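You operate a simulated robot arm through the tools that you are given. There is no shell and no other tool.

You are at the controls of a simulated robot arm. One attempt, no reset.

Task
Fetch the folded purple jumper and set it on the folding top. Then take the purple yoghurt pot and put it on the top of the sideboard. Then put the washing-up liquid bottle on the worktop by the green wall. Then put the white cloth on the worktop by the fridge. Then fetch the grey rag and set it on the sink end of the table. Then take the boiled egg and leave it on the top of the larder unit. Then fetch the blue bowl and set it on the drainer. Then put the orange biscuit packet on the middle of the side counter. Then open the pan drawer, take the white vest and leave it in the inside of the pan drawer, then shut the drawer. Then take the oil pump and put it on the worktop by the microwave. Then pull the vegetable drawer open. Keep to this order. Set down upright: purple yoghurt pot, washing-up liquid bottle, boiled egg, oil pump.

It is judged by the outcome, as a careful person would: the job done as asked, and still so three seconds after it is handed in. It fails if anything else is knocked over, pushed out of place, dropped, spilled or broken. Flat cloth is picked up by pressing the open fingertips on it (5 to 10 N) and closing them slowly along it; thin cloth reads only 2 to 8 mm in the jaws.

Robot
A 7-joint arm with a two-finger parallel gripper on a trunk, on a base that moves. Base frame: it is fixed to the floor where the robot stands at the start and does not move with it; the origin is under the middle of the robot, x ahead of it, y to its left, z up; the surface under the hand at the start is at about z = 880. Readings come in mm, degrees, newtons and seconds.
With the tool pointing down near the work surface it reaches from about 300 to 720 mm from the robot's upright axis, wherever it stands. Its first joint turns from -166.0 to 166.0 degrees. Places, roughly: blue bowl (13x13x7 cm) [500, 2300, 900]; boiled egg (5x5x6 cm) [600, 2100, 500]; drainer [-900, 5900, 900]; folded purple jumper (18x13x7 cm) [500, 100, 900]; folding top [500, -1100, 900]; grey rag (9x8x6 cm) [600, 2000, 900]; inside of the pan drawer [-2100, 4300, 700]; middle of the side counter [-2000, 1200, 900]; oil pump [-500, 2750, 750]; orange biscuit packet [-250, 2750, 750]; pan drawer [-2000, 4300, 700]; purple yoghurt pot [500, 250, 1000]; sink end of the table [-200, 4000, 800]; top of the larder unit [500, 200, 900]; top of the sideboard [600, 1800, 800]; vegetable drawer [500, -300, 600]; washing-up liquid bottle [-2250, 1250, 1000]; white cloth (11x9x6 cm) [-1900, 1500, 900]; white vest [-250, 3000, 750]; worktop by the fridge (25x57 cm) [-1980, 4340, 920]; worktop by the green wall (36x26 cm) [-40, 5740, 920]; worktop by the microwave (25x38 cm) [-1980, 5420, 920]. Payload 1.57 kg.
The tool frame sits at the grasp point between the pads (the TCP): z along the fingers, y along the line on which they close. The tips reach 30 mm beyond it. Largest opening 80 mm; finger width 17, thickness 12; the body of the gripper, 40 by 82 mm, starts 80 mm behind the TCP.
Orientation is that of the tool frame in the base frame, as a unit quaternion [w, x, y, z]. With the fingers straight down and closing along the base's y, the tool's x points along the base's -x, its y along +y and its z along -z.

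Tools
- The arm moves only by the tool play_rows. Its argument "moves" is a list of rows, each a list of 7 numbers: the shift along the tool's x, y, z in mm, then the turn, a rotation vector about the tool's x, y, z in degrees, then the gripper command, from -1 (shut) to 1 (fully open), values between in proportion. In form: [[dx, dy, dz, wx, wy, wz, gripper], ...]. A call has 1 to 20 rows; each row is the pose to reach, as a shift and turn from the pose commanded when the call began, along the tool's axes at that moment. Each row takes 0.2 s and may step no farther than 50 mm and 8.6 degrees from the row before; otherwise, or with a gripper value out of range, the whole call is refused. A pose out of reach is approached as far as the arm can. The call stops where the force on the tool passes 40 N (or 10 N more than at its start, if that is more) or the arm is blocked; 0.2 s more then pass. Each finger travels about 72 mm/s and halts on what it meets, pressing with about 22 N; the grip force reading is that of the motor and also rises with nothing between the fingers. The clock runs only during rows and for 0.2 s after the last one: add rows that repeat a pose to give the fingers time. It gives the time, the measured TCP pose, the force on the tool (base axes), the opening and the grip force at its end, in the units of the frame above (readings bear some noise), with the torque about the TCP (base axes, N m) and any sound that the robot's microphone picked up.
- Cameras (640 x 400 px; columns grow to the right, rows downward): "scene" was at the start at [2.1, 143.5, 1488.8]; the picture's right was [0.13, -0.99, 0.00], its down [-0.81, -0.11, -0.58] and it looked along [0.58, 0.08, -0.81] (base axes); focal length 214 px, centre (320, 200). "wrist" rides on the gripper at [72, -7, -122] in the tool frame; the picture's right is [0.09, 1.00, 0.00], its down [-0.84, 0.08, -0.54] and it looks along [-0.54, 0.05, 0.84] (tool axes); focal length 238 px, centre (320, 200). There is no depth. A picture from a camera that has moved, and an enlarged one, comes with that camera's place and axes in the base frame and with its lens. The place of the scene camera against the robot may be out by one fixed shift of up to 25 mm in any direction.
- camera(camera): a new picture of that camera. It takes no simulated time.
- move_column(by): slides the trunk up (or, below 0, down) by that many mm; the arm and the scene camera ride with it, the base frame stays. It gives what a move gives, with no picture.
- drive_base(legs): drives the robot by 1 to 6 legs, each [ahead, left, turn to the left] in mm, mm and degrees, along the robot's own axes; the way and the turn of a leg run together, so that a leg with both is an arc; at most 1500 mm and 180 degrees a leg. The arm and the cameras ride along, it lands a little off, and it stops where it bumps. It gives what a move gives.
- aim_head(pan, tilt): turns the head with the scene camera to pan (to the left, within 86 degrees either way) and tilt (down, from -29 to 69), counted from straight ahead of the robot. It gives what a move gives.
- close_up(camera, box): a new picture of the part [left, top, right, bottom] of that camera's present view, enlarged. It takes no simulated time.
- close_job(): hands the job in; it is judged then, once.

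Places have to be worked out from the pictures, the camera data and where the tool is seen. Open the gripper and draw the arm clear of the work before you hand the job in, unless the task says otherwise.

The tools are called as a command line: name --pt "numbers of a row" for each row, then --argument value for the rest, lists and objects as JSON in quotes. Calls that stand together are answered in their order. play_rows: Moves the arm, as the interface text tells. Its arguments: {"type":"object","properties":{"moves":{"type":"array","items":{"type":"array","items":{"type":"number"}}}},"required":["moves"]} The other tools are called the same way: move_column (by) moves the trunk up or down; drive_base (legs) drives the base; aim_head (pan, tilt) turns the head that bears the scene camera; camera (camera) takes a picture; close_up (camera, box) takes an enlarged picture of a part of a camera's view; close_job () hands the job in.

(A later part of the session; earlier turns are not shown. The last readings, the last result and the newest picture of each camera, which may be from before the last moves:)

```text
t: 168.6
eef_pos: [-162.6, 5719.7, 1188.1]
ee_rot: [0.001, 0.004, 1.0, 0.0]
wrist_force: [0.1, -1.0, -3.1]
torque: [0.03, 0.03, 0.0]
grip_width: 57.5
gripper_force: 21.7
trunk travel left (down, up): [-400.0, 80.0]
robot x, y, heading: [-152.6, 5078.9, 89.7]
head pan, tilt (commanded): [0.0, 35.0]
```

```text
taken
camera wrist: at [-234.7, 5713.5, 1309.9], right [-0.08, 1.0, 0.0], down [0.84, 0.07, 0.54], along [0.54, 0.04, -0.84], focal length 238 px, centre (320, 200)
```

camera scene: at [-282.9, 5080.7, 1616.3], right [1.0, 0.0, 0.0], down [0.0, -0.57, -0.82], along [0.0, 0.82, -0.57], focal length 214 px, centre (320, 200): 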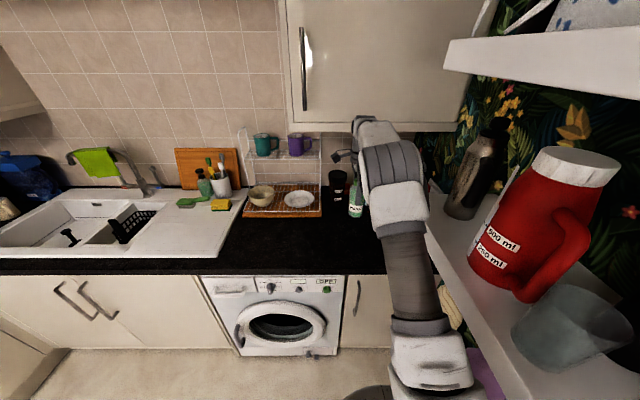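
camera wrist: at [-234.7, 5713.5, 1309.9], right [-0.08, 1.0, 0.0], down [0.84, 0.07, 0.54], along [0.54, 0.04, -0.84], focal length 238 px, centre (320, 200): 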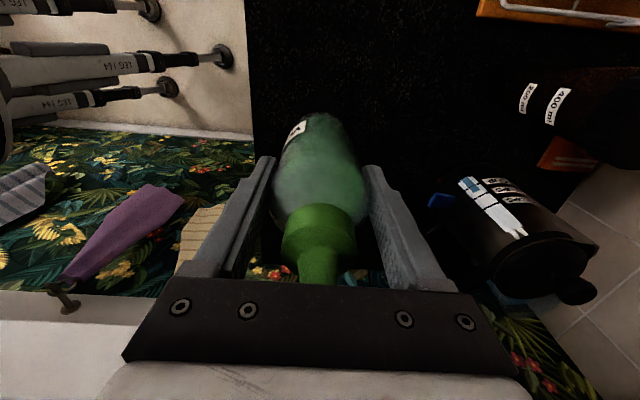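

Bottle over free worktop. I shift it slightly right to (-118, 5735), then lower with the trunk so the elbow keeps clear of the shelf.

play_rows --pt "-15 5 0 0 0 0 -1" --pt "-30 10 0 0 0 0 -1" --pt "-45 15 0 0 0 0 -1" --pt "-45 15 0 0 0 0 -1"

move_column --by -155

camera --camera "wrist"

camera --camera "scene"

```text
t: 169.6
eef_pos: [-117.1, 5734.8, 1188.4]
ee_rot: [0.0, 0.004, 1.0, -0.001]
wrist_force: [-0.4, -0.4, -2.8]
torque: [0.0, 0.0, 0.0]
grip_width: 57.6
gripper_force: 22.0
trunk travel left (down, up): [-400.0, 80.0]
robot x, y, heading: [-153.0, 5078.0, 89.8]
head pan, tilt (commanded): [0.0, 35.0]
```

```text
t: 171.4
eef_pos: [-116.9, 5735.1, 1034.8]
ee_rot: [0.001, 0.004, 1.0, -0.001]
wrist_force: [0.1, 0.0, -2.7]
torque: [0.01, 0.04, 0.01]
grip_width: 57.5
gripper_force: 22.2
trunk travel left (down, up): [-245.0, 235.0]
robot x, y, heading: [-155.5, 5077.1, 89.6]
head pan, tilt (commanded): [0.0, 35.0]
```

```text
taken
camera wrist: at [-189.0, 5728.2, 1155.2], right [-0.08, 1.0, 0.0], down [0.84, 0.07, 0.54], along [0.54, 0.04, -0.84], focal length 238 px, centre (320, 200)
```

wrist: 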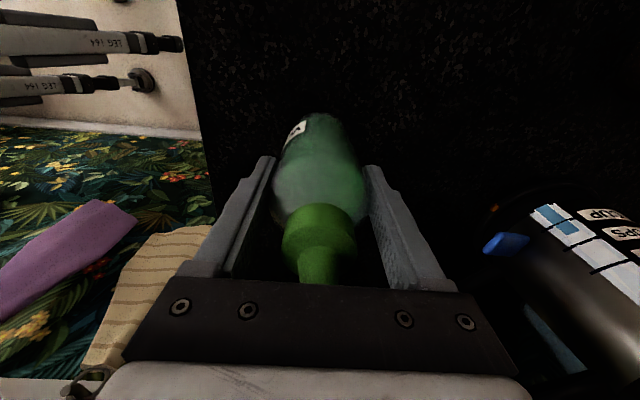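

```text
taken
camera scene: at [-282.9, 5080.5, 1461.4], right [1.0, 0.0, 0.0], down [0.0, -0.57, -0.82], along [0.0, 0.82, -0.57], focal length 214 px, centre (320, 200)
```

scene: 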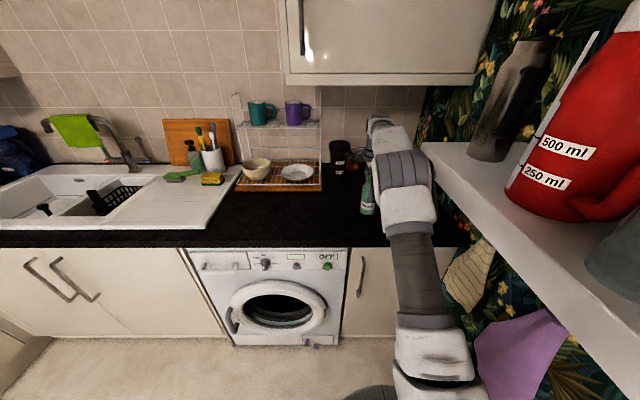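

Clear of the shelf. I lower in small steps to contact.

play_rows --pt "0 0 8 0 0 0 -1" --pt "0 0 16 0 0 0 -1" --pt "0 0 22 0 0 0 -1" --pt "0 0 26 0 0 0 -1" --pt "0 0 26 0 0 0 -1"

```text
t: 172.6
eef_pos: [-117.1, 5735.2, 1008.0]
ee_rot: [0.0, 0.006, 1.0, -0.001]
wrist_force: [-0.3, -0.2, -2.8]
torque: [-0.04, 0.02, -0.01]
grip_width: 57.6
gripper_force: 21.9
trunk travel left (down, up): [-245.0, 235.0]
robot x, y, heading: [-155.5, 5080.3, 89.6]
head pan, tilt (commanded): [0.0, 35.0]
```

play_rows --pt "0 0 2 0 0 0 -1" --pt "0 0 4 0 0 0 -1" --pt "0 0 6 0 0 0 -1" --pt "0 0 8 0 0 0 -1" --pt "0 0 8 0 0 0 -1"

```text
t: 173.8
eef_pos: [-114.5, 5733.4, 1001.3]
ee_rot: [0.002, 0.005, 1.0, 0.001]
wrist_force: [1.3, 2.6, 19.6]
torque: [0.06, -0.08, -0.02]
grip_width: 57.4
gripper_force: 22.0
trunk travel left (down, up): [-245.0, 235.0]
robot x, y, heading: [-149.3, 5080.9, 89.8]
head pan, tilt (commanded): [0.0, 35.0]
```

Contact at TCP z ≈ 1001. I relieve, open and rise straight up.

play_rows --pt "0 0 -2.5 0 0 0 -1" --pt "0 0 -2.5 0 0 0 0.5" --pt "0 0 -2.5 0 0 0 0.65" --pt "0 0 -2.5 0 0 0 0.8" --pt "0 0 -2.5 0 0 0 0.8" --pt "0 0 -15 0 0 0 0.8" --pt "0 0 -40 0 0 0 0.8" --pt "0 0 -75 0 0 0 0.8" --pt "0 0 -110 0 0 0 0.8" --pt "0 0 -140 0 0 0 0.8" --pt "0 0 -140 0 0 0 0.8"

camera --camera "wrist"

camera --camera "scene"

```text
t: 176.2
eef_pos: [-115.3, 5734.0, 1138.7]
ee_rot: [0.001, 0.006, 1.0, -0.001]
wrist_force: [0.3, 0.2, 0.4]
torque: [-0.01, 0.01, 0.01]
grip_width: 71.6
gripper_force: 0.0
trunk travel left (down, up): [-245.0, 235.0]
robot x, y, heading: [-153.2, 5076.8, 89.7]
head pan, tilt (commanded): [0.0, 35.0]
```

```text
taken
camera wrist: at [-188.0, 5727.0, 1260.3], right [-0.08, 1.0, 0.0], down [0.84, 0.07, 0.54], along [0.54, 0.04, -0.84], focal length 238 px, centre (320, 200)
```

wrist: 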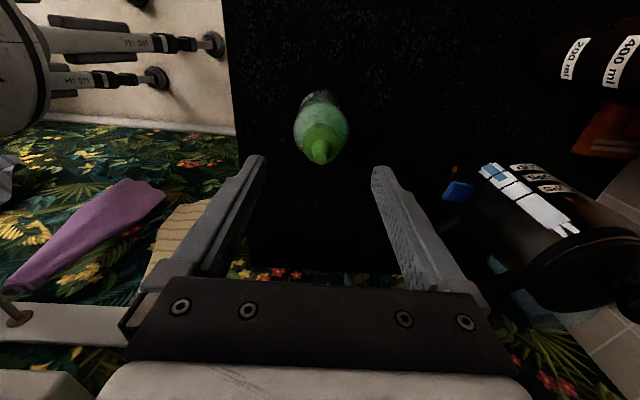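

```text
taken
camera scene: at [-282.8, 5080.6, 1461.4], right [1.0, 0.0, 0.0], down [0.0, -0.57, -0.82], along [0.0, 0.82, -0.57], focal length 214 px, centre (320, 200)
```

scene: 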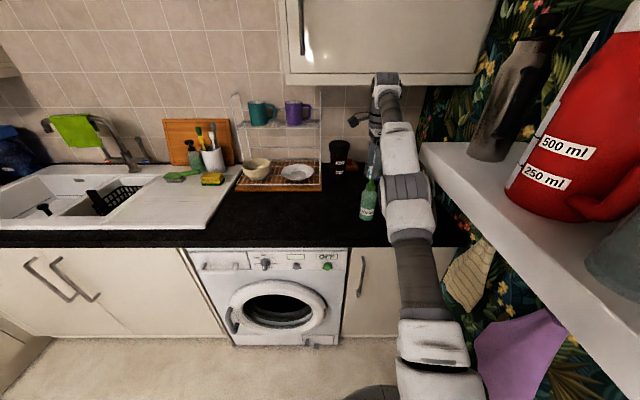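

The bottle stands upright. Next the white cloth on the side counter. I back off, move left into the corridor and drive back.

drive_base --legs '[[-230, 0, 0], [0, 1000, 0]]'

drive_base --legs '[[-1500, 0, 0], [-1400, 0, 0]]'

```text
t: 185.6
eef_pos: [-1094.5, 5508.7, 1139.8]
ee_rot: [-0.001, 0.003, 1.0, 0.0]
wrist_force: [0.8, -0.4, 0.7]
torque: [0.03, -0.01, -0.02]
grip_width: 71.8
gripper_force: 0.1
trunk travel left (down, up): [-245.0, 235.0]
robot x, y, heading: [-1129.5, 4852.5, 90.3]
head pan, tilt (commanded): [0.0, 35.0]
```

```text
t: 204.4
eef_pos: [-1009.2, 2616.5, 1139.5]
ee_rot: [0.001, -0.019, 1.0, 0.0]
wrist_force: [0.2, -0.8, 0.2]
torque: [0.02, -0.01, -0.02]
grip_width: 72.1
gripper_force: 0.0
trunk travel left (down, up): [-245.0, 235.0]
robot x, y, heading: [-1012.0, 1958.7, 92.7]
head pan, tilt (commanded): [0.0, 35.0]
```

Drifted to (-1012, 1959). I turn to face the side counter and move in front of the white cloth.

drive_base --legs '[[0, 0, 87.3], [250, 505, 0]]'

aim_head --pan -10 --tilt 45

camera --camera "scene"

camera --camera "wrist"

```text
t: 213.8
eef_pos: [-1914.3, 1466.8, 1137.5]
ee_rot: [-0.001, 0.713, -0.702, 0.0]
wrist_force: [-0.1, 1.2, 0.1]
torque: [-0.01, 0.0, 0.0]
grip_width: 72.2
gripper_force: 0.2
trunk travel left (down, up): [-245.0, 235.0]
robot x, y, heading: [-1258.4, 1444.7, -178.7]
head pan, tilt (commanded): [0.0, 35.0]
```

```text
t: 214.5
eef_pos: [-1913.9, 1465.9, 1139.7]
ee_rot: [-0.001, 0.713, -0.701, -0.001]
wrist_force: [0.6, 0.0, -0.1]
torque: [-0.01, 0.01, 0.02]
grip_width: 71.7
gripper_force: 0.1
trunk travel left (down, up): [-245.0, 235.0]
robot x, y, heading: [-1256.5, 1445.6, -178.7]
head pan, tilt (commanded): [-10.0, 45.0]
```

```text
taken
camera scene: at [-1244.8, 1313.6, 1446.6], right [0.15, 0.99, 0.0], down [0.7, -0.11, -0.71], along [-0.7, 0.11, -0.71], focal length 214 px, centre (320, 200)
```

scene: 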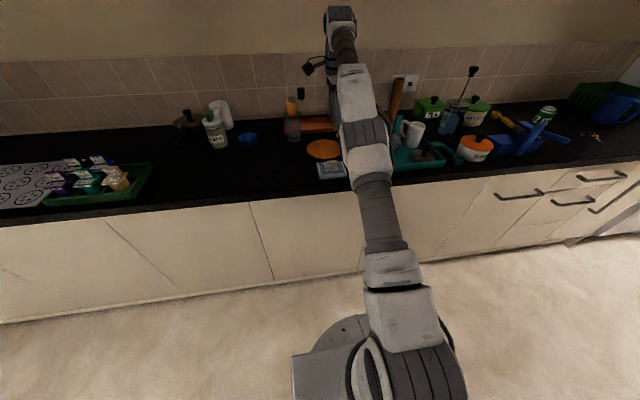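

```text
taken
camera wrist: at [-1906.4, 1393.8, 1260.5], right [-0.99, -0.11, 0.0], down [-0.09, 0.83, 0.54], along [-0.06, 0.54, -0.84], focal length 238 px, centre (320, 200)
```

wrist: 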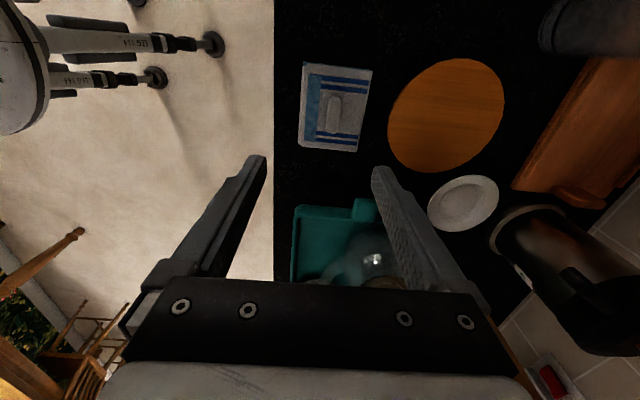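

Excellent view of the white cloth from above. I zoom in on it.

close_up --camera "wrist" --box '[280, 45, 400, 165]'

close_up --camera "scene" --box '[290, 130, 390, 192]'

```text
3.33 times, centred on (340, 105) of wrist
camera zoom: at [-1906.4, 1393.8, 1260.5], right [-0.99, -0.11, 0.0], down [-0.09, 0.83, 0.54], along [-0.06, 0.54, -0.84], focal length 794 px, centre (253, 517)
```

zoom: 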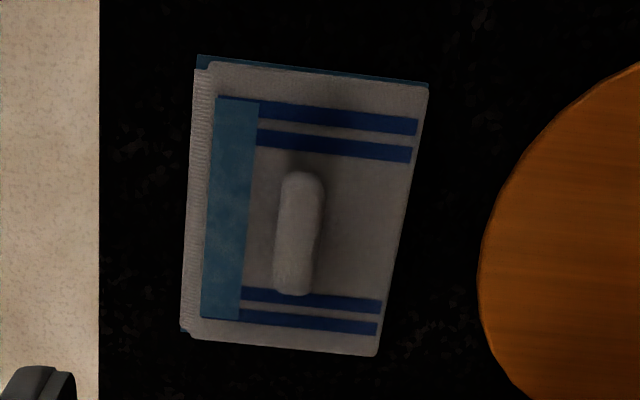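

```text
6.40 times, centred on (340, 161) of scene
camera zoom: at [-1244.8, 1313.6, 1446.6], right [0.15, 0.99, 0.0], down [0.7, -0.11, -0.71], along [-0.7, 0.11, -0.71], focal length 1373 px, centre (192, 450)
```

zoom: 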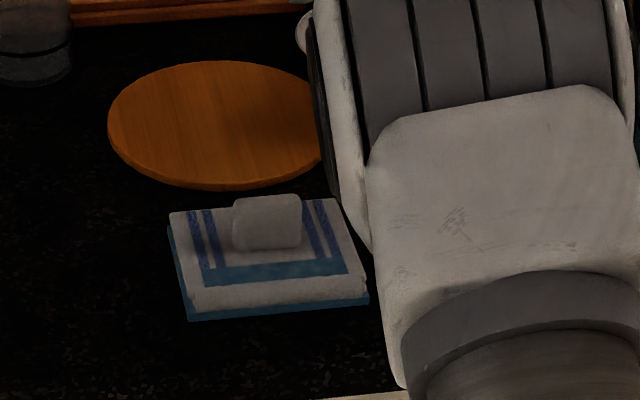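

The tab of the white cloth is centred near (-1930, 1464), 15 mm thick, running along y, top ≈ 970. I align (turning 2.6°) and come down above it for a check.

play_rows --pt "0.5 5 30 0 0 -1 1" --pt "1 10 60 0 0 -2 1" --pt "1.8 16 90 0 0 -2.6 1" --pt "1.8 16 115 0 0 -2.6 1" --pt "1.8 16 130 0 0 -2.6 1" --pt "1.8 16 130 0 0 -2.6 1"

close_up --camera "wrist" --box '[220, 60, 420, 260]'

close_up --camera "scene" --box '[280, 110, 400, 200]'

```text
t: 215.9
eef_pos: [-1929.7, 1463.6, 1007.5]
ee_rot: [0.0, 0.728, -0.685, -0.001]
wrist_force: [-0.5, 0.0, 0.2]
torque: [0.01, -0.02, 0.02]
grip_width: 79.9
gripper_force: 0.1
trunk travel left (down, up): [-245.0, 235.0]
robot x, y, heading: [-1258.1, 1444.3, -178.5]
head pan, tilt (commanded): [-10.0, 45.0]
```

```text
2.00 times, centred on (320, 160) of wrist
camera zoom: at [-1919.3, 1391.8, 1127.7], right [-0.99, -0.15, 0.0], down [-0.13, 0.83, 0.54], along [-0.08, 0.54, -0.84], focal length 477 px, centre (320, 280)
```

zoom: 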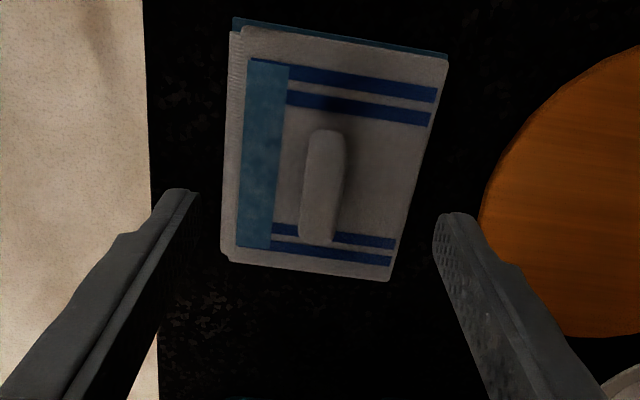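

```text
4.44 times, centred on (340, 155) of scene
camera zoom: at [-1244.8, 1313.6, 1446.5], right [0.15, 0.99, 0.0], down [0.7, -0.11, -0.71], along [-0.7, 0.11, -0.71], focal length 953 px, centre (231, 400)
```

zoom: 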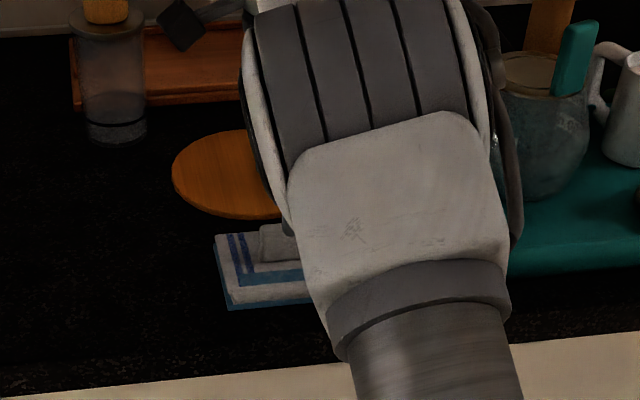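

Aligned well with the tab. I descend to TCP z ≈ 969 and close.

play_rows --pt "2 0 12 0 0 0 1" --pt "2 0 24 0 0 0 1" --pt "2 0 33 0 0 0 1" --pt "2 0 38 0 0 0 1" --pt "2 0 38 0 0 0 1"

close_up --camera "wrist" --box '[220, 60, 420, 260]'

```text
t: 217.1
eef_pos: [-1930.0, 1463.7, 971.9]
ee_rot: [-0.001, 0.729, -0.685, -0.001]
wrist_force: [-0.4, -0.2, 0.0]
torque: [-0.03, 0.0, -0.02]
grip_width: 79.8
gripper_force: 0.1
trunk travel left (down, up): [-245.0, 235.0]
robot x, y, heading: [-1260.6, 1444.4, -178.4]
head pan, tilt (commanded): [-10.0, 45.0]
```

```text
2.00 times, centred on (320, 160) of wrist
camera zoom: at [-1919.0, 1391.6, 1092.6], right [-0.99, -0.15, 0.0], down [-0.13, 0.83, 0.54], along [-0.08, 0.54, -0.84], focal length 477 px, centre (320, 280)
```

zoom: 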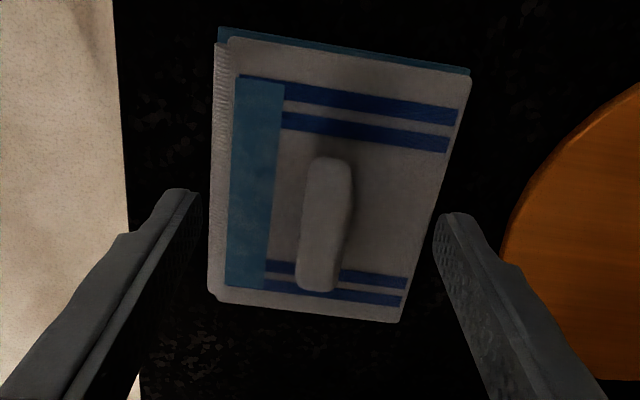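

Triangulation suggests the tab top is nearer z ≈ 952. I go down further in small steps watching for contact.

play_rows --pt "-3 0 4 0 0 0 1" --pt "-3 0 8 0 0 0 1" --pt "-3 0 12 0 0 0 1" --pt "-3 0 15 0 0 0 1" --pt "-3 0 15 0 0 0 1"

close_up --camera "wrist" --box '[220, 60, 420, 260]'

close_up --camera "scene" --box '[280, 110, 400, 200]'

```text
t: 218.3
eef_pos: [-1930.6, 1465.8, 957.5]
ee_rot: [0.0, 0.729, -0.685, -0.001]
wrist_force: [0.6, -0.3, -0.3]
torque: [-0.01, -0.03, 0.0]
grip_width: 80.3
gripper_force: 0.0
trunk travel left (down, up): [-245.0, 235.0]
robot x, y, heading: [-1257.1, 1450.3, -178.5]
head pan, tilt (commanded): [-10.0, 45.0]
```

```text
2.00 times, centred on (320, 160) of wrist
camera zoom: at [-1919.0, 1394.3, 1078.6], right [-0.99, -0.15, 0.0], down [-0.13, 0.83, 0.54], along [-0.08, 0.54, -0.84], focal length 477 px, centre (320, 280)
```

zoom: 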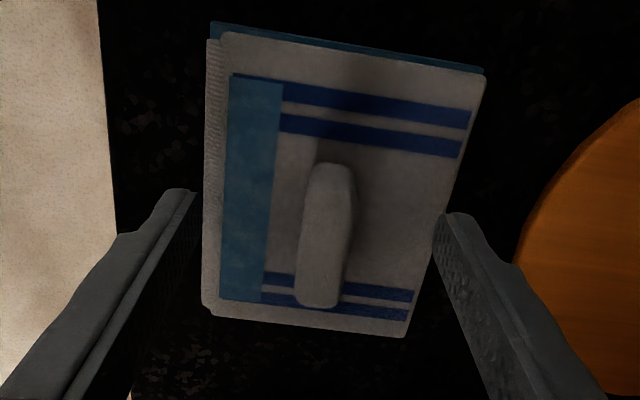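

```text
4.44 times, centred on (340, 155) of scene
camera zoom: at [-1244.8, 1313.6, 1446.5], right [0.15, 0.99, 0.0], down [0.7, -0.11, -0.71], along [-0.7, 0.11, -0.71], focal length 953 px, centre (231, 400)
```

zoom: 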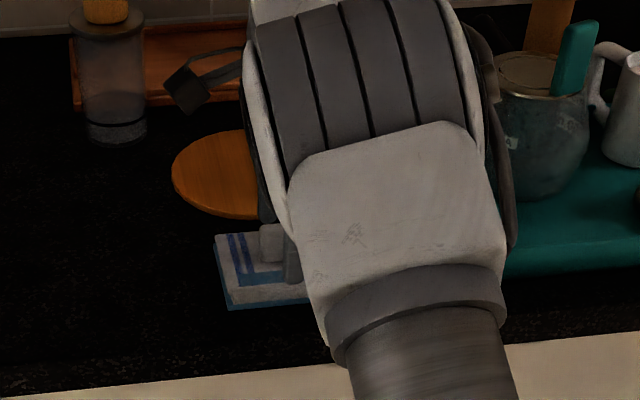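

play_rows --pt "1 0 2 0 0 0 0.3" --pt "1 0 2 0 0 0 -0.3" --pt "1 0 2 0 0 0 -0.7" --pt "1 0 2 0 0 0 -1" --pt "1 0 2 0 0 0 -1" --pt "1 0 2 0 0 0 -1"

camera --camera "wrist"

```text
t: 219.7
eef_pos: [-1929.4, 1465.8, 954.1]
ee_rot: [0.0, 0.729, -0.685, -0.001]
wrist_force: [0.5, 0.6, 0.5]
torque: [-0.02, 0.04, -0.01]
grip_width: 15.1
gripper_force: 21.6
trunk travel left (down, up): [-245.0, 235.0]
robot x, y, heading: [-1257.6, 1446.6, -178.6]
head pan, tilt (commanded): [-10.0, 45.0]
```

```text
taken
camera wrist: at [-1918.6, 1393.0, 1076.0], right [-0.99, -0.15, 0.0], down [-0.13, 0.83, 0.54], along [-0.08, 0.54, -0.84], focal length 238 px, centre (320, 200)
```

wrist: 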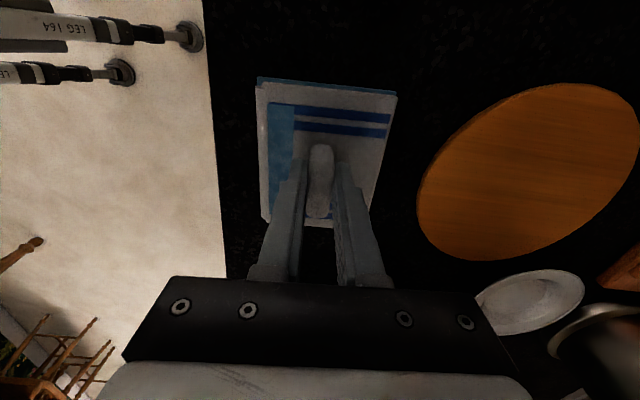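

Gripped the tab (15.1 mm). I lift slowly and check that it comes up cleanly.

play_rows --pt "0 0 -5 0 0 0 -1" --pt "0 0 -12 0 0 0 -1" --pt "0 0 -25 0 0 0 -1" --pt "0 0 -45 0 0 0 -1" --pt "0 0 -75 0 0 0 -1" --pt "0 0 -110 0 0 0 -1" --pt "0 0 -150 0 0 0 -1" --pt "0 0 -180 0 0 0 -1" --pt "0 0 -180 0 0 0 -1"

camera --camera "wrist"

camera --camera "scene"

```text
t: 221.7
eef_pos: [-1918.0, 1459.0, 1130.8]
ee_rot: [-0.002, 0.729, -0.685, 0.0]
wrist_force: [0.4, -0.4, -0.4]
torque: [0.0, -0.02, -0.01]
grip_width: 15.0
gripper_force: 21.6
out of reach, approached as far as the arm can: row 8, 9
trunk travel left (down, up): [-245.0, 235.0]
robot x, y, heading: [-1258.4, 1442.5, -178.5]
head pan, tilt (commanded): [-10.0, 45.0]
```

```text
taken
camera wrist: at [-1907.2, 1387.9, 1251.7], right [-0.99, -0.15, 0.0], down [-0.13, 0.83, 0.54], along [-0.08, 0.54, -0.84], focal length 238 px, centre (320, 200)
```

wrist: 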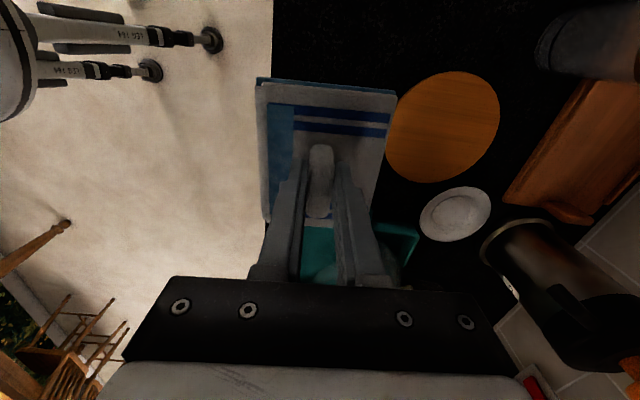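

```text
taken
camera scene: at [-1244.8, 1313.7, 1446.6], right [0.15, 0.99, 0.0], down [0.7, -0.11, -0.71], along [-0.7, 0.11, -0.71], focal length 214 px, centre (320, 200)
```

scene: 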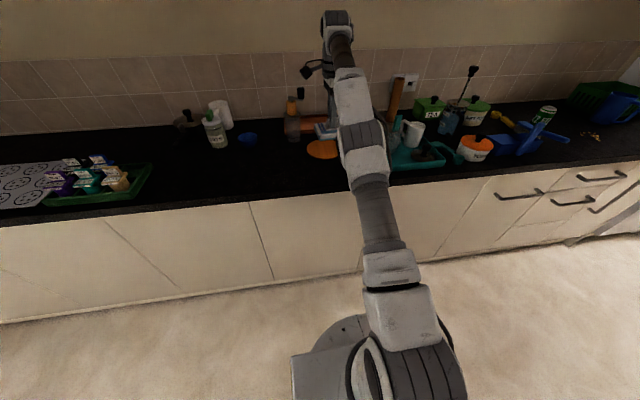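

The cloth lifted cleanly. I raise the trunk, back off, and turn to face along the corridor.

move_column --by 80

drive_base --legs '[[-230, 0, 0], [0, 0, -91.5]]'

```text
t: 222.9
eef_pos: [-1917.2, 1459.1, 1209.6]
ee_rot: [-0.001, 0.728, -0.685, 0.0]
wrist_force: [-1.0, 0.0, -0.6]
torque: [0.0, -0.01, 0.01]
grip_width: 15.1
gripper_force: 22.0
trunk travel left (down, up): [-325.0, 155.0]
robot x, y, heading: [-1258.5, 1442.0, -178.6]
head pan, tilt (commanded): [-10.0, 45.0]
```

```text
t: 230.2
eef_pos: [-984.7, 2109.0, 1210.4]
ee_rot: [0.001, -0.005, 1.0, 0.0]
wrist_force: [-0.2, 0.7, -0.6]
torque: [0.0, 0.01, -0.01]
grip_width: 15.2
gripper_force: 22.3
trunk travel left (down, up): [-325.0, 155.0]
robot x, y, heading: [-1033.1, 1450.2, 88.3]
head pan, tilt (commanded): [-10.0, 45.0]
```

drive_base --legs '[[1450, 50, 1.0]]'

drive_base --legs '[[1400, 0, 0]]'

aim_head --pan 70 --tilt 35

camera --camera "scene"

```text
t: 239.8
eef_pos: [-1051.1, 3557.4, 1210.0]
ee_rot: [0.001, -0.028, 1.0, 0.001]
wrist_force: [0.1, -0.2, 0.1]
torque: [0.02, 0.01, 0.01]
grip_width: 14.9
gripper_force: 21.9
trunk travel left (down, up): [-325.0, 155.0]
robot x, y, heading: [-1073.7, 2897.8, 90.6]
head pan, tilt (commanded): [-10.0, 45.0]
```

```text
t: 249.3
eef_pos: [-1148.3, 4982.7, 1211.6]
ee_rot: [0.001, -0.055, 0.999, 0.0]
wrist_force: [0.4, 0.5, -0.3]
torque: [-0.04, 0.01, 0.02]
grip_width: 15.3
gripper_force: 21.9
trunk travel left (down, up): [-325.0, 155.0]
robot x, y, heading: [-1131.5, 4325.0, 93.8]
head pan, tilt (commanded): [-10.0, 45.0]
```

```text
t: 250.8
eef_pos: [-1147.3, 4983.0, 1210.2]
ee_rot: [0.001, -0.055, 0.998, 0.001]
wrist_force: [-0.3, 0.6, -1.3]
torque: [0.02, 0.0, -0.03]
grip_width: 15.0
gripper_force: 22.1
trunk travel left (down, up): [-325.0, 155.0]
robot x, y, heading: [-1130.6, 4325.6, 94.2]
head pan, tilt (commanded): [70.0, 35.0]
```

```text
taken
camera scene: at [-1339.5, 4251.2, 1541.4], right [0.28, 0.96, 0.0], down [0.55, -0.16, -0.82], along [-0.79, 0.23, -0.57], focal length 214 px, centre (320, 200)
```

scene: 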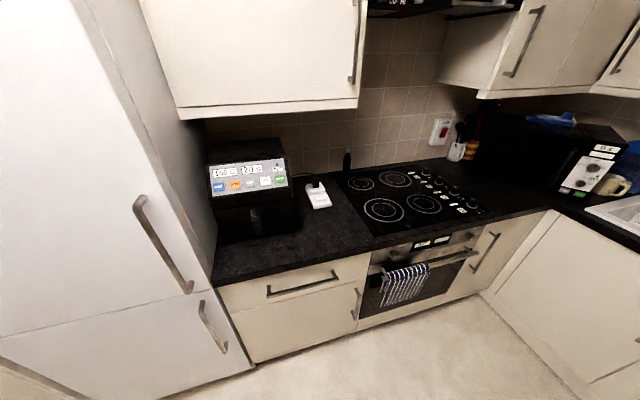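

The strip between fridge and hob is free in front of the air fryer (its front at x ≈ -2000, y 4026–4326). I'll put the cloth near (-1940, 4435). Turning left to face it.

drive_base --legs '[[0, 0, 85.8]]'

aim_head --pan -5 --tilt 30

camera --camera "scene"

camera --camera "wrist"

```text
t: 256.1
eef_pos: [-1790.6, 4365.9, 1209.6]
ee_rot: [-0.001, 0.713, -0.701, 0.0]
wrist_force: [0.0, -0.4, -0.9]
torque: [0.0, 0.02, -0.02]
grip_width: 15.0
gripper_force: 21.8
trunk travel left (down, up): [-325.0, 155.0]
robot x, y, heading: [-1129.0, 4325.1, 178.7]
head pan, tilt (commanded): [70.0, 35.0]
```

```text
t: 257.6
eef_pos: [-1790.0, 4366.9, 1210.5]
ee_rot: [-0.001, 0.713, -0.701, -0.001]
wrist_force: [0.8, -0.4, 0.2]
torque: [0.02, 0.0, 0.02]
grip_width: 14.8
gripper_force: 21.8
trunk travel left (down, up): [-325.0, 155.0]
robot x, y, heading: [-1129.1, 4326.5, 179.0]
head pan, tilt (commanded): [-5.0, 30.0]
```

```text
taken
camera scene: at [-1133.8, 4184.6, 1549.1], right [0.11, 0.99, 0.0], down [0.5, -0.05, -0.87], along [-0.86, 0.09, -0.5], focal length 214 px, centre (320, 200)
```

scene: 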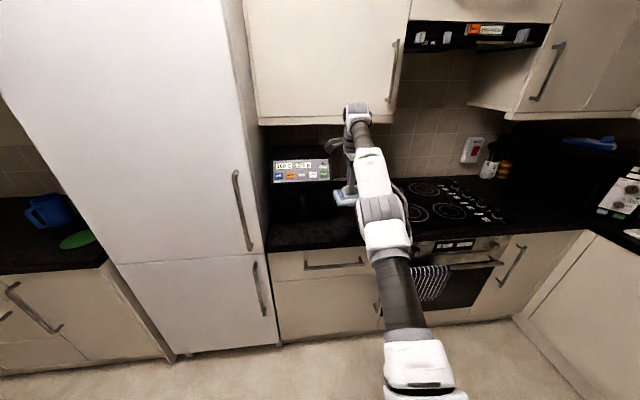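

```text
taken
camera wrist: at [-1782.6, 4293.3, 1331.6], right [-0.99, -0.11, 0.0], down [-0.09, 0.83, 0.54], along [-0.06, 0.54, -0.84], focal length 238 px, centre (320, 200)
```

wrist: 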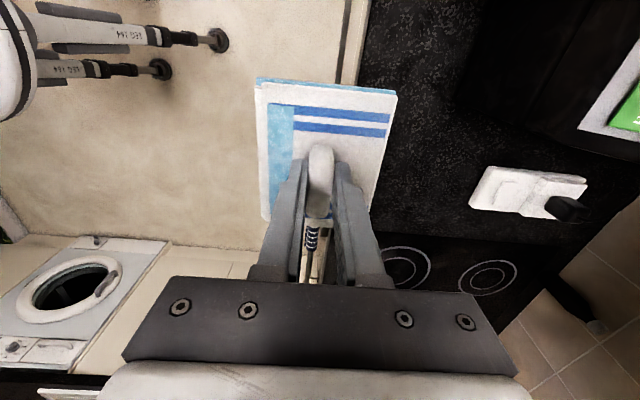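

I lower the trunk 150 mm (to stay under the wall cabinet), then drive in toward the spot.

move_column --by -150

drive_base --legs '[[150, -65, 1]]'

camera --camera "scene"

camera --camera "wrist"

```text
t: 259.3
eef_pos: [-1789.5, 4366.0, 1060.4]
ee_rot: [-0.001, 0.714, -0.7, -0.001]
wrist_force: [0.1, 0.6, -0.6]
torque: [0.01, 0.0, -0.01]
grip_width: 14.9
gripper_force: 21.9
trunk travel left (down, up): [-175.0, 305.0]
robot x, y, heading: [-1133.7, 4319.2, 178.7]
head pan, tilt (commanded): [-5.0, 30.0]
```

```text
t: 260.9
eef_pos: [-1936.0, 4423.1, 1059.7]
ee_rot: [-0.001, 0.72, -0.694, 0.0]
wrist_force: [-0.6, -0.6, -0.7]
torque: [0.0, -0.01, 0.02]
grip_width: 15.1
gripper_force: 21.6
trunk travel left (down, up): [-175.0, 305.0]
robot x, y, heading: [-1276.2, 4388.6, 179.9]
head pan, tilt (commanded): [-5.0, 30.0]
```

```text
taken
camera scene: at [-1277.0, 4252.8, 1399.1], right [0.09, 1.0, 0.0], down [0.5, -0.05, -0.87], along [-0.86, 0.08, -0.5], focal length 214 px, centre (320, 200)
```

scene: 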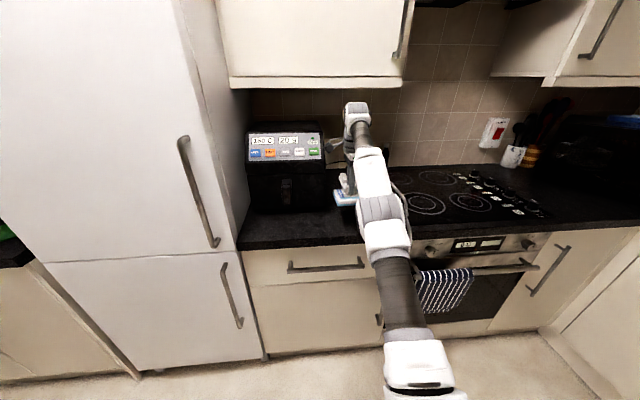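

```text
taken
camera wrist: at [-1927.5, 4350.2, 1181.8], right [-0.99, -0.13, 0.0], down [-0.11, 0.83, 0.54], along [-0.07, 0.54, -0.84], focal length 238 px, centre (320, 200)
```

wrist: 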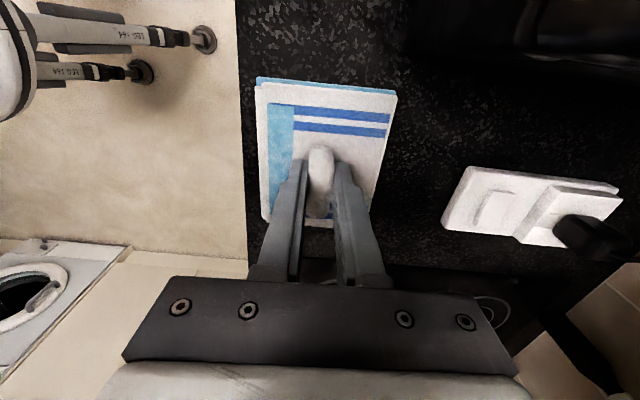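

Positioned over free worktop. I lower to just above, then step down to contact.

play_rows --pt "0 0 25 0 0 0 -1" --pt "0 0 50 0 0 0 -1" --pt "0 0 70 0 0 0 -1" --pt "0 0 84 0 0 0 -1" --pt "0 0 88 0 0 0 -1" --pt "0 0 88 0 0 0 -1"

```text
t: 262.3
eef_pos: [-1964.2, 4425.0, 980.2]
ee_rot: [-0.001, 0.719, -0.695, 0.0]
wrist_force: [-0.3, 0.3, -0.8]
torque: [-0.02, 0.01, 0.0]
grip_width: 15.0
gripper_force: 21.6
out of reach, approached as far as the arm can: row 1, 2, 3, 4, 5, 6
trunk travel left (down, up): [-175.0, 305.0]
robot x, y, heading: [-1281.7, 4395.7, 179.8]
head pan, tilt (commanded): [-5.0, 30.0]
```

The reach limit shifted it slightly to x ≈ -1964. I draw it back 20 mm toward me and continue down carefully.

play_rows --pt "0 -8 0 0 0 0 -1" --pt "0 -16 2 0 0 0 -1" --pt "0 -22 4 0 0 0 -1" --pt "0 -22 6 0 0 0 -1"

```text
t: 263.3
eef_pos: [-1963.3, 4427.0, 982.3]
ee_rot: [-0.001, 0.719, -0.695, 0.0]
wrist_force: [-1.1, 0.2, -0.6]
torque: [0.01, -0.01, -0.04]
grip_width: 15.2
gripper_force: 21.7
out of reach, approached as far as the arm can: row 1, 2, 3, 4
trunk travel left (down, up): [-175.0, 305.0]
robot x, y, heading: [-1278.5, 4390.1, 179.6]
head pan, tilt (commanded): [-5.0, 30.0]
```

play_rows --pt "0 -20 0 0 0 0 -1" --pt "0 -40 0 0 0 0 -1" --pt "0 -60 0 0 0 0 -1" --pt "0 -60 0 0 0 0 -1"

camera --camera "wrist"

camera --camera "scene"

```text
t: 264.3
eef_pos: [-1958.8, 4434.2, 994.5]
ee_rot: [-0.002, 0.719, -0.695, 0.0]
wrist_force: [-0.4, 0.6, -0.4]
torque: [0.03, 0.0, 0.0]
grip_width: 15.0
gripper_force: 21.7
out of reach, approached as far as the arm can: row 1, 2, 3, 4
trunk travel left (down, up): [-175.0, 305.0]
robot x, y, heading: [-1279.4, 4394.4, 180.1]
head pan, tilt (commanded): [-5.0, 30.0]
```

```text
taken
camera wrist: at [-1950.4, 4361.8, 1116.5], right [-0.99, -0.13, 0.0], down [-0.11, 0.83, 0.54], along [-0.07, 0.54, -0.84], focal length 238 px, centre (320, 200)
```

wrist: 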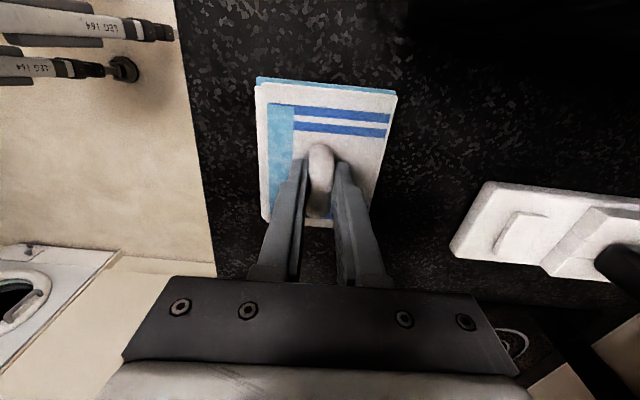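

```text
taken
camera scene: at [-1277.1, 4252.9, 1399.1], right [0.09, 1.0, 0.0], down [0.5, -0.05, -0.87], along [-0.86, 0.08, -0.5], focal length 214 px, centre (320, 200)
```

scene: 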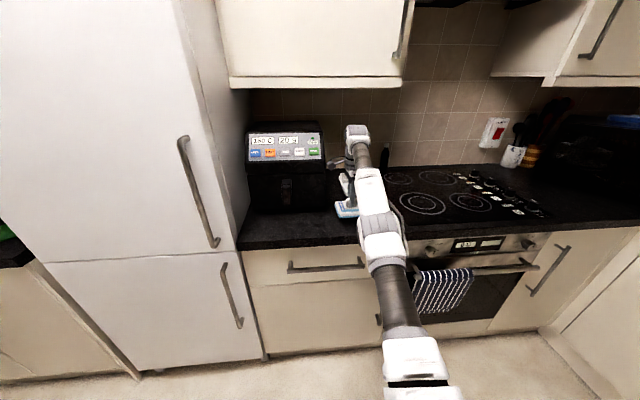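

The trunk is too low for this reach, so the arm runs into its limit. I raise the trunk 100 mm and then go down with the arm instead, back towards the posture it grasped in.

move_column --by 100

play_rows --pt "0 0 20 0 0 0 -1" --pt "0 0 40 0 0 0 -1" --pt "0 0 40 0 0 0 -1"

```text
t: 265.6
eef_pos: [-1959.9, 4434.8, 1094.5]
ee_rot: [-0.001, 0.719, -0.695, 0.0]
wrist_force: [0.1, 0.4, -0.1]
torque: [-0.04, 0.0, 0.0]
grip_width: 14.8
gripper_force: 21.8
trunk travel left (down, up): [-275.0, 205.0]
robot x, y, heading: [-1277.7, 4393.3, 179.5]
head pan, tilt (commanded): [-5.0, 30.0]
```

```text
t: 266.4
eef_pos: [-1971.2, 4435.4, 1056.8]
ee_rot: [-0.002, 0.719, -0.695, 0.0]
wrist_force: [-0.1, 0.7, -1.5]
torque: [0.02, -0.03, 0.02]
grip_width: 15.1
gripper_force: 21.7
out of reach, approached as far as the arm can: row 1, 2, 3
trunk travel left (down, up): [-275.0, 205.0]
robot x, y, heading: [-1276.2, 4394.2, 179.7]
head pan, tilt (commanded): [-5.0, 30.0]
```

play_rows --pt "0 -40 0 0 0 0 -1" --pt "0 -80 0 0 0 0 -1" --pt "0 -120 0 0 0 0 -1" --pt "0 -120 0 0 0 0 -1"

```text
t: 267.4
eef_pos: [-1959.4, 4446.8, 1090.4]
ee_rot: [-0.002, 0.719, -0.695, 0.0]
wrist_force: [0.2, 0.6, -0.4]
torque: [-0.01, -0.01, 0.01]
grip_width: 15.0
gripper_force: 22.2
out of reach, approached as far as the arm can: row 1, 2, 3, 4
trunk travel left (down, up): [-275.0, 205.0]
robot x, y, heading: [-1273.9, 4390.0, 179.5]
head pan, tilt (commanded): [-5.0, 30.0]
```

play_rows --pt "0 -45 0 0 0 0 -1" --pt "0 -90 0 0 0 0 -1"

camera --camera "scene"

```text
t: 268.1
eef_pos: [-1952.9, 4453.0, 1105.2]
ee_rot: [-0.002, 0.72, -0.694, 0.001]
wrist_force: [-0.4, 0.7, -0.2]
torque: [0.0, -0.03, -0.05]
grip_width: 14.6
gripper_force: 21.8
out of reach, approached as far as the arm can: row 1, 2
trunk travel left (down, up): [-275.0, 205.0]
robot x, y, heading: [-1277.7, 4392.7, 179.7]
head pan, tilt (commanded): [-5.0, 30.0]
```

```text
taken
camera scene: at [-1277.1, 4252.9, 1499.1], right [0.09, 1.0, 0.0], down [0.5, -0.05, -0.87], along [-0.86, 0.08, -0.5], focal length 214 px, centre (320, 200)
```

scene: 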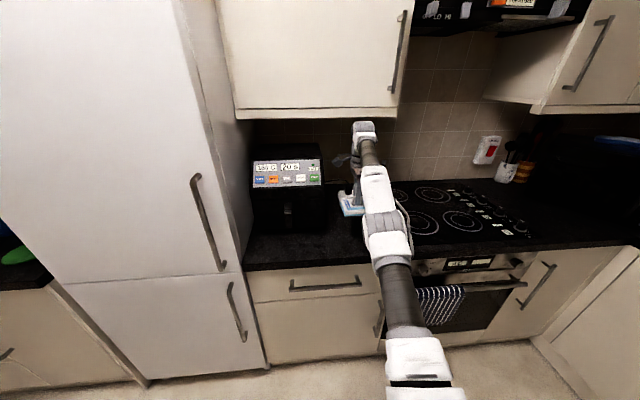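

The arm seems stuck fully stretched with the commanded pose well inside; I bring the commanded pose back out and up toward the actual hand position to let it bend again.

play_rows --pt "-4 36 -20 0 0 0 -1" --pt "-8 72 -40 0 0 0 -1" --pt "-12 108 -60 0 0 0 -1" --pt "-16 144 -80 0 0 0 -1" --pt "-20 180 -90 0 0 0 -1" --pt "-25 215 -95 0 0 0 -1" --pt "-30 245 -100 0 0 0 -1" --pt "-30 245 -100 0 0 0 -1"

```text
t: 269.9
eef_pos: [-1948.7, 4450.1, 1125.5]
ee_rot: [-0.002, 0.719, -0.695, 0.001]
wrist_force: [-0.7, -0.1, -0.5]
torque: [-0.05, -0.01, 0.02]
grip_width: 15.3
gripper_force: 21.8
out of reach, approached as far as the arm can: row 1, 2, 3, 4, 5, 6, 7, 8
trunk travel left (down, up): [-275.0, 205.0]
robot x, y, heading: [-1278.3, 4394.5, 180.2]
head pan, tilt (commanded): [-5.0, 30.0]
```

The arm is stuck at full stretch. I try tilting the tool slightly outward to let the wrist and elbow come off their limit.

play_rows --pt "0 0 0 -4 0 0 -1" --pt "0 0 0 -8 0 0 -1" --pt "0 0 0 -12 0 0 -1" --pt "0 0 0 -12 0 0 -1"

```text
t: 270.9
eef_pos: [-1993.0, 4450.6, 1130.3]
ee_rot: [0.074, 0.716, -0.691, -0.072]
wrist_force: [-0.2, -0.2, -0.7]
torque: [0.02, 0.02, 0.01]
grip_width: 15.0
gripper_force: 22.0
out of reach, approached as far as the arm can: row 1, 2, 3, 4
trunk travel left (down, up): [-275.0, 205.0]
robot x, y, heading: [-1273.6, 4392.7, 179.5]
head pan, tilt (commanded): [-5.0, 30.0]
```

Tilting shows the wrist centre stays put (elbow straight). I tilt the other way to make the elbow flex.

play_rows --pt "0 0 0 7 0 0 -1" --pt "0 0 0 14 0 0 -1" --pt "0 0 0 21 0 0 -1" --pt "0 0 0 28 0 0 -1" --pt "0 0 0 34 0 0 -1" --pt "0 0 0 34 0 0 -1"

```text
t: 272.2
eef_pos: [-1886.0, 4435.9, 1113.0]
ee_rot: [-0.102, 0.713, -0.688, 0.095]
wrist_force: [0.2, -0.5, 0.0]
torque: [0.04, 0.02, 0.0]
grip_width: 15.1
gripper_force: 22.2
out of reach, approached as far as the arm can: row 1, 2, 3, 4, 5, 6
trunk travel left (down, up): [-275.0, 205.0]
robot x, y, heading: [-1276.5, 4394.3, 179.9]
head pan, tilt (commanded): [-5.0, 30.0]
```

It is flexing (reach reduced ~11 mm). I hold this command for some rows to let it converge.

play_rows --pt "0 0 0 0 0 0 -1" --pt "0 0 0 0 0 0 -1" --pt "0 0 0 0 0 0 -1" --pt "0 0 0 0 0 0 -1" --pt "0 0 0 0 0 0 -1"

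```text
t: 273.4
eef_pos: [-1886.0, 4437.5, 1113.1]
ee_rot: [-0.101, 0.712, -0.688, 0.095]
wrist_force: [0.2, 0.4, 0.2]
torque: [0.01, 0.01, 0.02]
grip_width: 15.0
gripper_force: 21.6
trunk travel left (down, up): [-275.0, 205.0]
robot x, y, heading: [-1275.8, 4393.8, 179.7]
head pan, tilt (commanded): [-5.0, 30.0]
```

Now the pose is accepted. I rotate back to vertical keeping the TCP where it is, which brings the wrist well inside its reach.

play_rows --pt "0 0 0 -4 0 0 -1" --pt "0 0 0 -8 0 0 -1" --pt "0 0 0 -12 0 0 -1" --pt "0 0 0 -16 0 0 -1" --pt "0 0 0 -16 0 0 -1"

```text
t: 274.6
eef_pos: [-1889.2, 4433.8, 1111.1]
ee_rot: [0.0, 0.719, -0.695, -0.002]
wrist_force: [-0.4, 0.0, -0.6]
torque: [-0.03, 0.02, 0.01]
grip_width: 14.8
gripper_force: 21.9
trunk travel left (down, up): [-275.0, 205.0]
robot x, y, heading: [-1277.4, 4390.4, 180.0]
head pan, tilt (commanded): [-5.0, 30.0]
```

Control is normal again. I move out to x ≈ -1930 while lowering toward the surface.

play_rows --pt "0 8 25 0 0 0 -1" --pt "0 16 50 0 0 0 -1" --pt "0 24 75 0 0 0 -1" --pt "0 32 100 0 0 0 -1" --pt "0 38 118 0 0 0 -1" --pt "0 38 128 0 0 0 -1" --pt "0 38 128 0 0 0 -1"

camera --camera "wrist"

```text
t: 276.2
eef_pos: [-1930.9, 4431.2, 982.4]
ee_rot: [0.0, 0.719, -0.694, -0.003]
wrist_force: [0.7, -1.2, -0.2]
torque: [0.04, 0.03, -0.02]
grip_width: 15.0
gripper_force: 22.5
trunk travel left (down, up): [-275.0, 205.0]
robot x, y, heading: [-1276.9, 4392.9, 179.7]
head pan, tilt (commanded): [-5.0, 30.0]
```

```text
taken
camera wrist: at [-1921.5, 4358.3, 1103.2], right [-0.99, -0.13, 0.0], down [-0.1, 0.83, 0.55], along [-0.07, 0.54, -0.84], focal length 238 px, centre (320, 200)
```

wrist: 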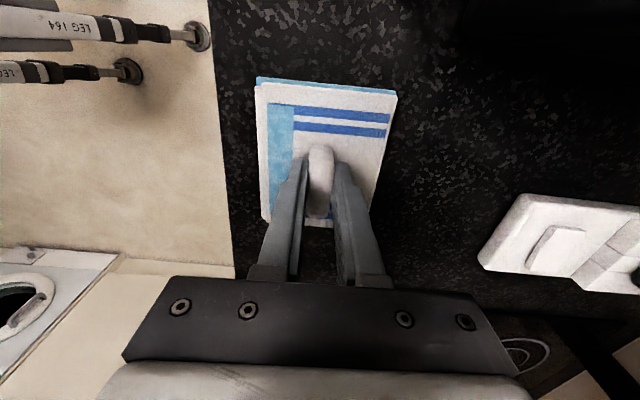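

Over the free worktop. Now small steps down to contact.

play_rows --pt "0 0 5 0 0 0 -1" --pt "0 0 10 0 0 0 -1" --pt "0 0 14 0 0 0 -1" --pt "0 0 17 0 0 0 -1" --pt "0 0 17 0 0 0 -1"

```text
t: 277.4
eef_pos: [-1931.2, 4432.7, 965.2]
ee_rot: [0.0, 0.719, -0.695, -0.001]
wrist_force: [0.4, 0.4, -0.3]
torque: [0.0, 0.02, -0.03]
grip_width: 15.0
gripper_force: 22.0
trunk travel left (down, up): [-275.0, 205.0]
robot x, y, heading: [-1278.8, 4389.3, 179.9]
head pan, tilt (commanded): [-5.0, 30.0]
```

play_rows --pt "0 0 2 0 0 0 -1" --pt "0 0 4 0 0 0 -1" --pt "0 0 6 0 0 0 -1" --pt "0 0 6 0 0 0 -1"

```text
t: 278.4
eef_pos: [-1931.7, 4431.8, 964.5]
ee_rot: [0.002, 0.72, -0.694, -0.006]
wrist_force: [-1.4, -2.1, 28.2]
torque: [-0.13, -0.27, -0.02]
grip_width: 15.2
gripper_force: 21.8
trunk travel left (down, up): [-275.0, 205.0]
robot x, y, heading: [-1277.3, 4388.8, 180.0]
head pan, tilt (commanded): [-5.0, 30.0]
```

Contact. I relieve the push, open, and rise.

play_rows --pt "0 0 -4.5 0 0 0 -1" --pt "0 0 -4.5 0 0 0 -0.5" --pt "0 0 -4.5 0 0 0 -0.1" --pt "0 0 -4.5 0 0 0 0.1" --pt "0 0 -4.5 0 0 0 0.1" --pt "0 0 -20 0 0 0 0.1" --pt "0 -10 -45 0 0 0 0.1" --pt "0 -25 -75 0 0 0 0.3" --pt "0 -45 -105 0 0 0 0.6" --pt "0 -60 -115 0 0 0 1" --pt "0 -60 -115 0 0 0 1"

camera --camera "wrist"

camera --camera "scene"

```text
t: 280.9
eef_pos: [-1873.1, 4432.3, 1075.7]
ee_rot: [-0.001, 0.719, -0.695, -0.002]
wrist_force: [-0.2, -0.2, -0.1]
torque: [0.04, 0.02, -0.01]
grip_width: 79.9
gripper_force: 0.0
trunk travel left (down, up): [-275.0, 205.0]
robot x, y, heading: [-1274.6, 4394.4, 180.2]
head pan, tilt (commanded): [-5.0, 30.0]
```

```text
taken
camera wrist: at [-1863.9, 4359.9, 1197.0], right [-0.99, -0.13, 0.0], down [-0.1, 0.83, 0.55], along [-0.07, 0.54, -0.84], focal length 238 px, centre (320, 200)
```

wrist: 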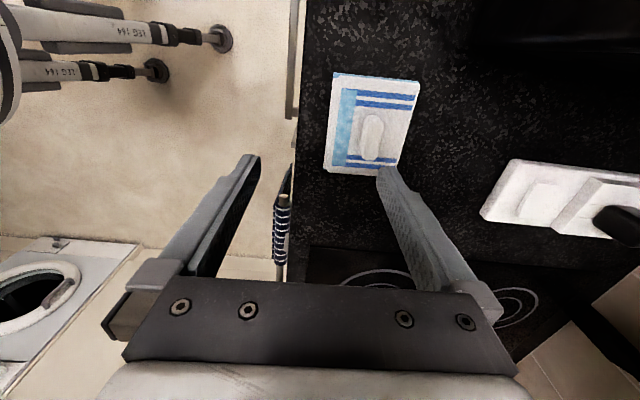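

```text
taken
camera scene: at [-1276.9, 4252.9, 1499.1], right [0.09, 1.0, 0.0], down [0.5, -0.05, -0.87], along [-0.86, 0.08, -0.5], focal length 214 px, centre (320, 200)
```

scene: 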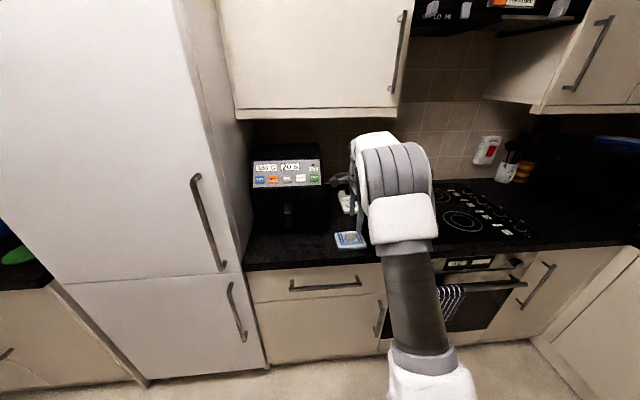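

The white cloth lies on the worktop by the fridge. Next the grey rag on the sideboard: I back off, turn to face down the corridor and drive.

drive_base --legs '[[-170, 0, 0], [0, 0, 90]]'

drive_base --legs '[[1200, 0, 0]]'

```text
t: 287.7
eef_pos: [-1157.3, 3795.1, 1074.4]
ee_rot: [0.0, 1.0, 0.006, -0.002]
wrist_force: [0.1, -0.5, -0.7]
torque: [-0.01, 0.01, 0.0]
grip_width: 79.9
gripper_force: 0.0
trunk travel left (down, up): [-275.0, 205.0]
robot x, y, heading: [-1101.2, 4387.1, -91.3]
head pan, tilt (commanded): [-5.0, 30.0]
```

```text
t: 295.8
eef_pos: [-1222.3, 2597.5, 1075.6]
ee_rot: [0.001, 1.0, -0.009, -0.001]
wrist_force: [0.1, -0.5, 0.3]
torque: [-0.02, -0.03, -0.01]
grip_width: 79.9
gripper_force: 0.0
trunk travel left (down, up): [-275.0, 205.0]
robot x, y, heading: [-1150.7, 3188.8, -92.9]
head pan, tilt (commanded): [-5.0, 30.0]
```

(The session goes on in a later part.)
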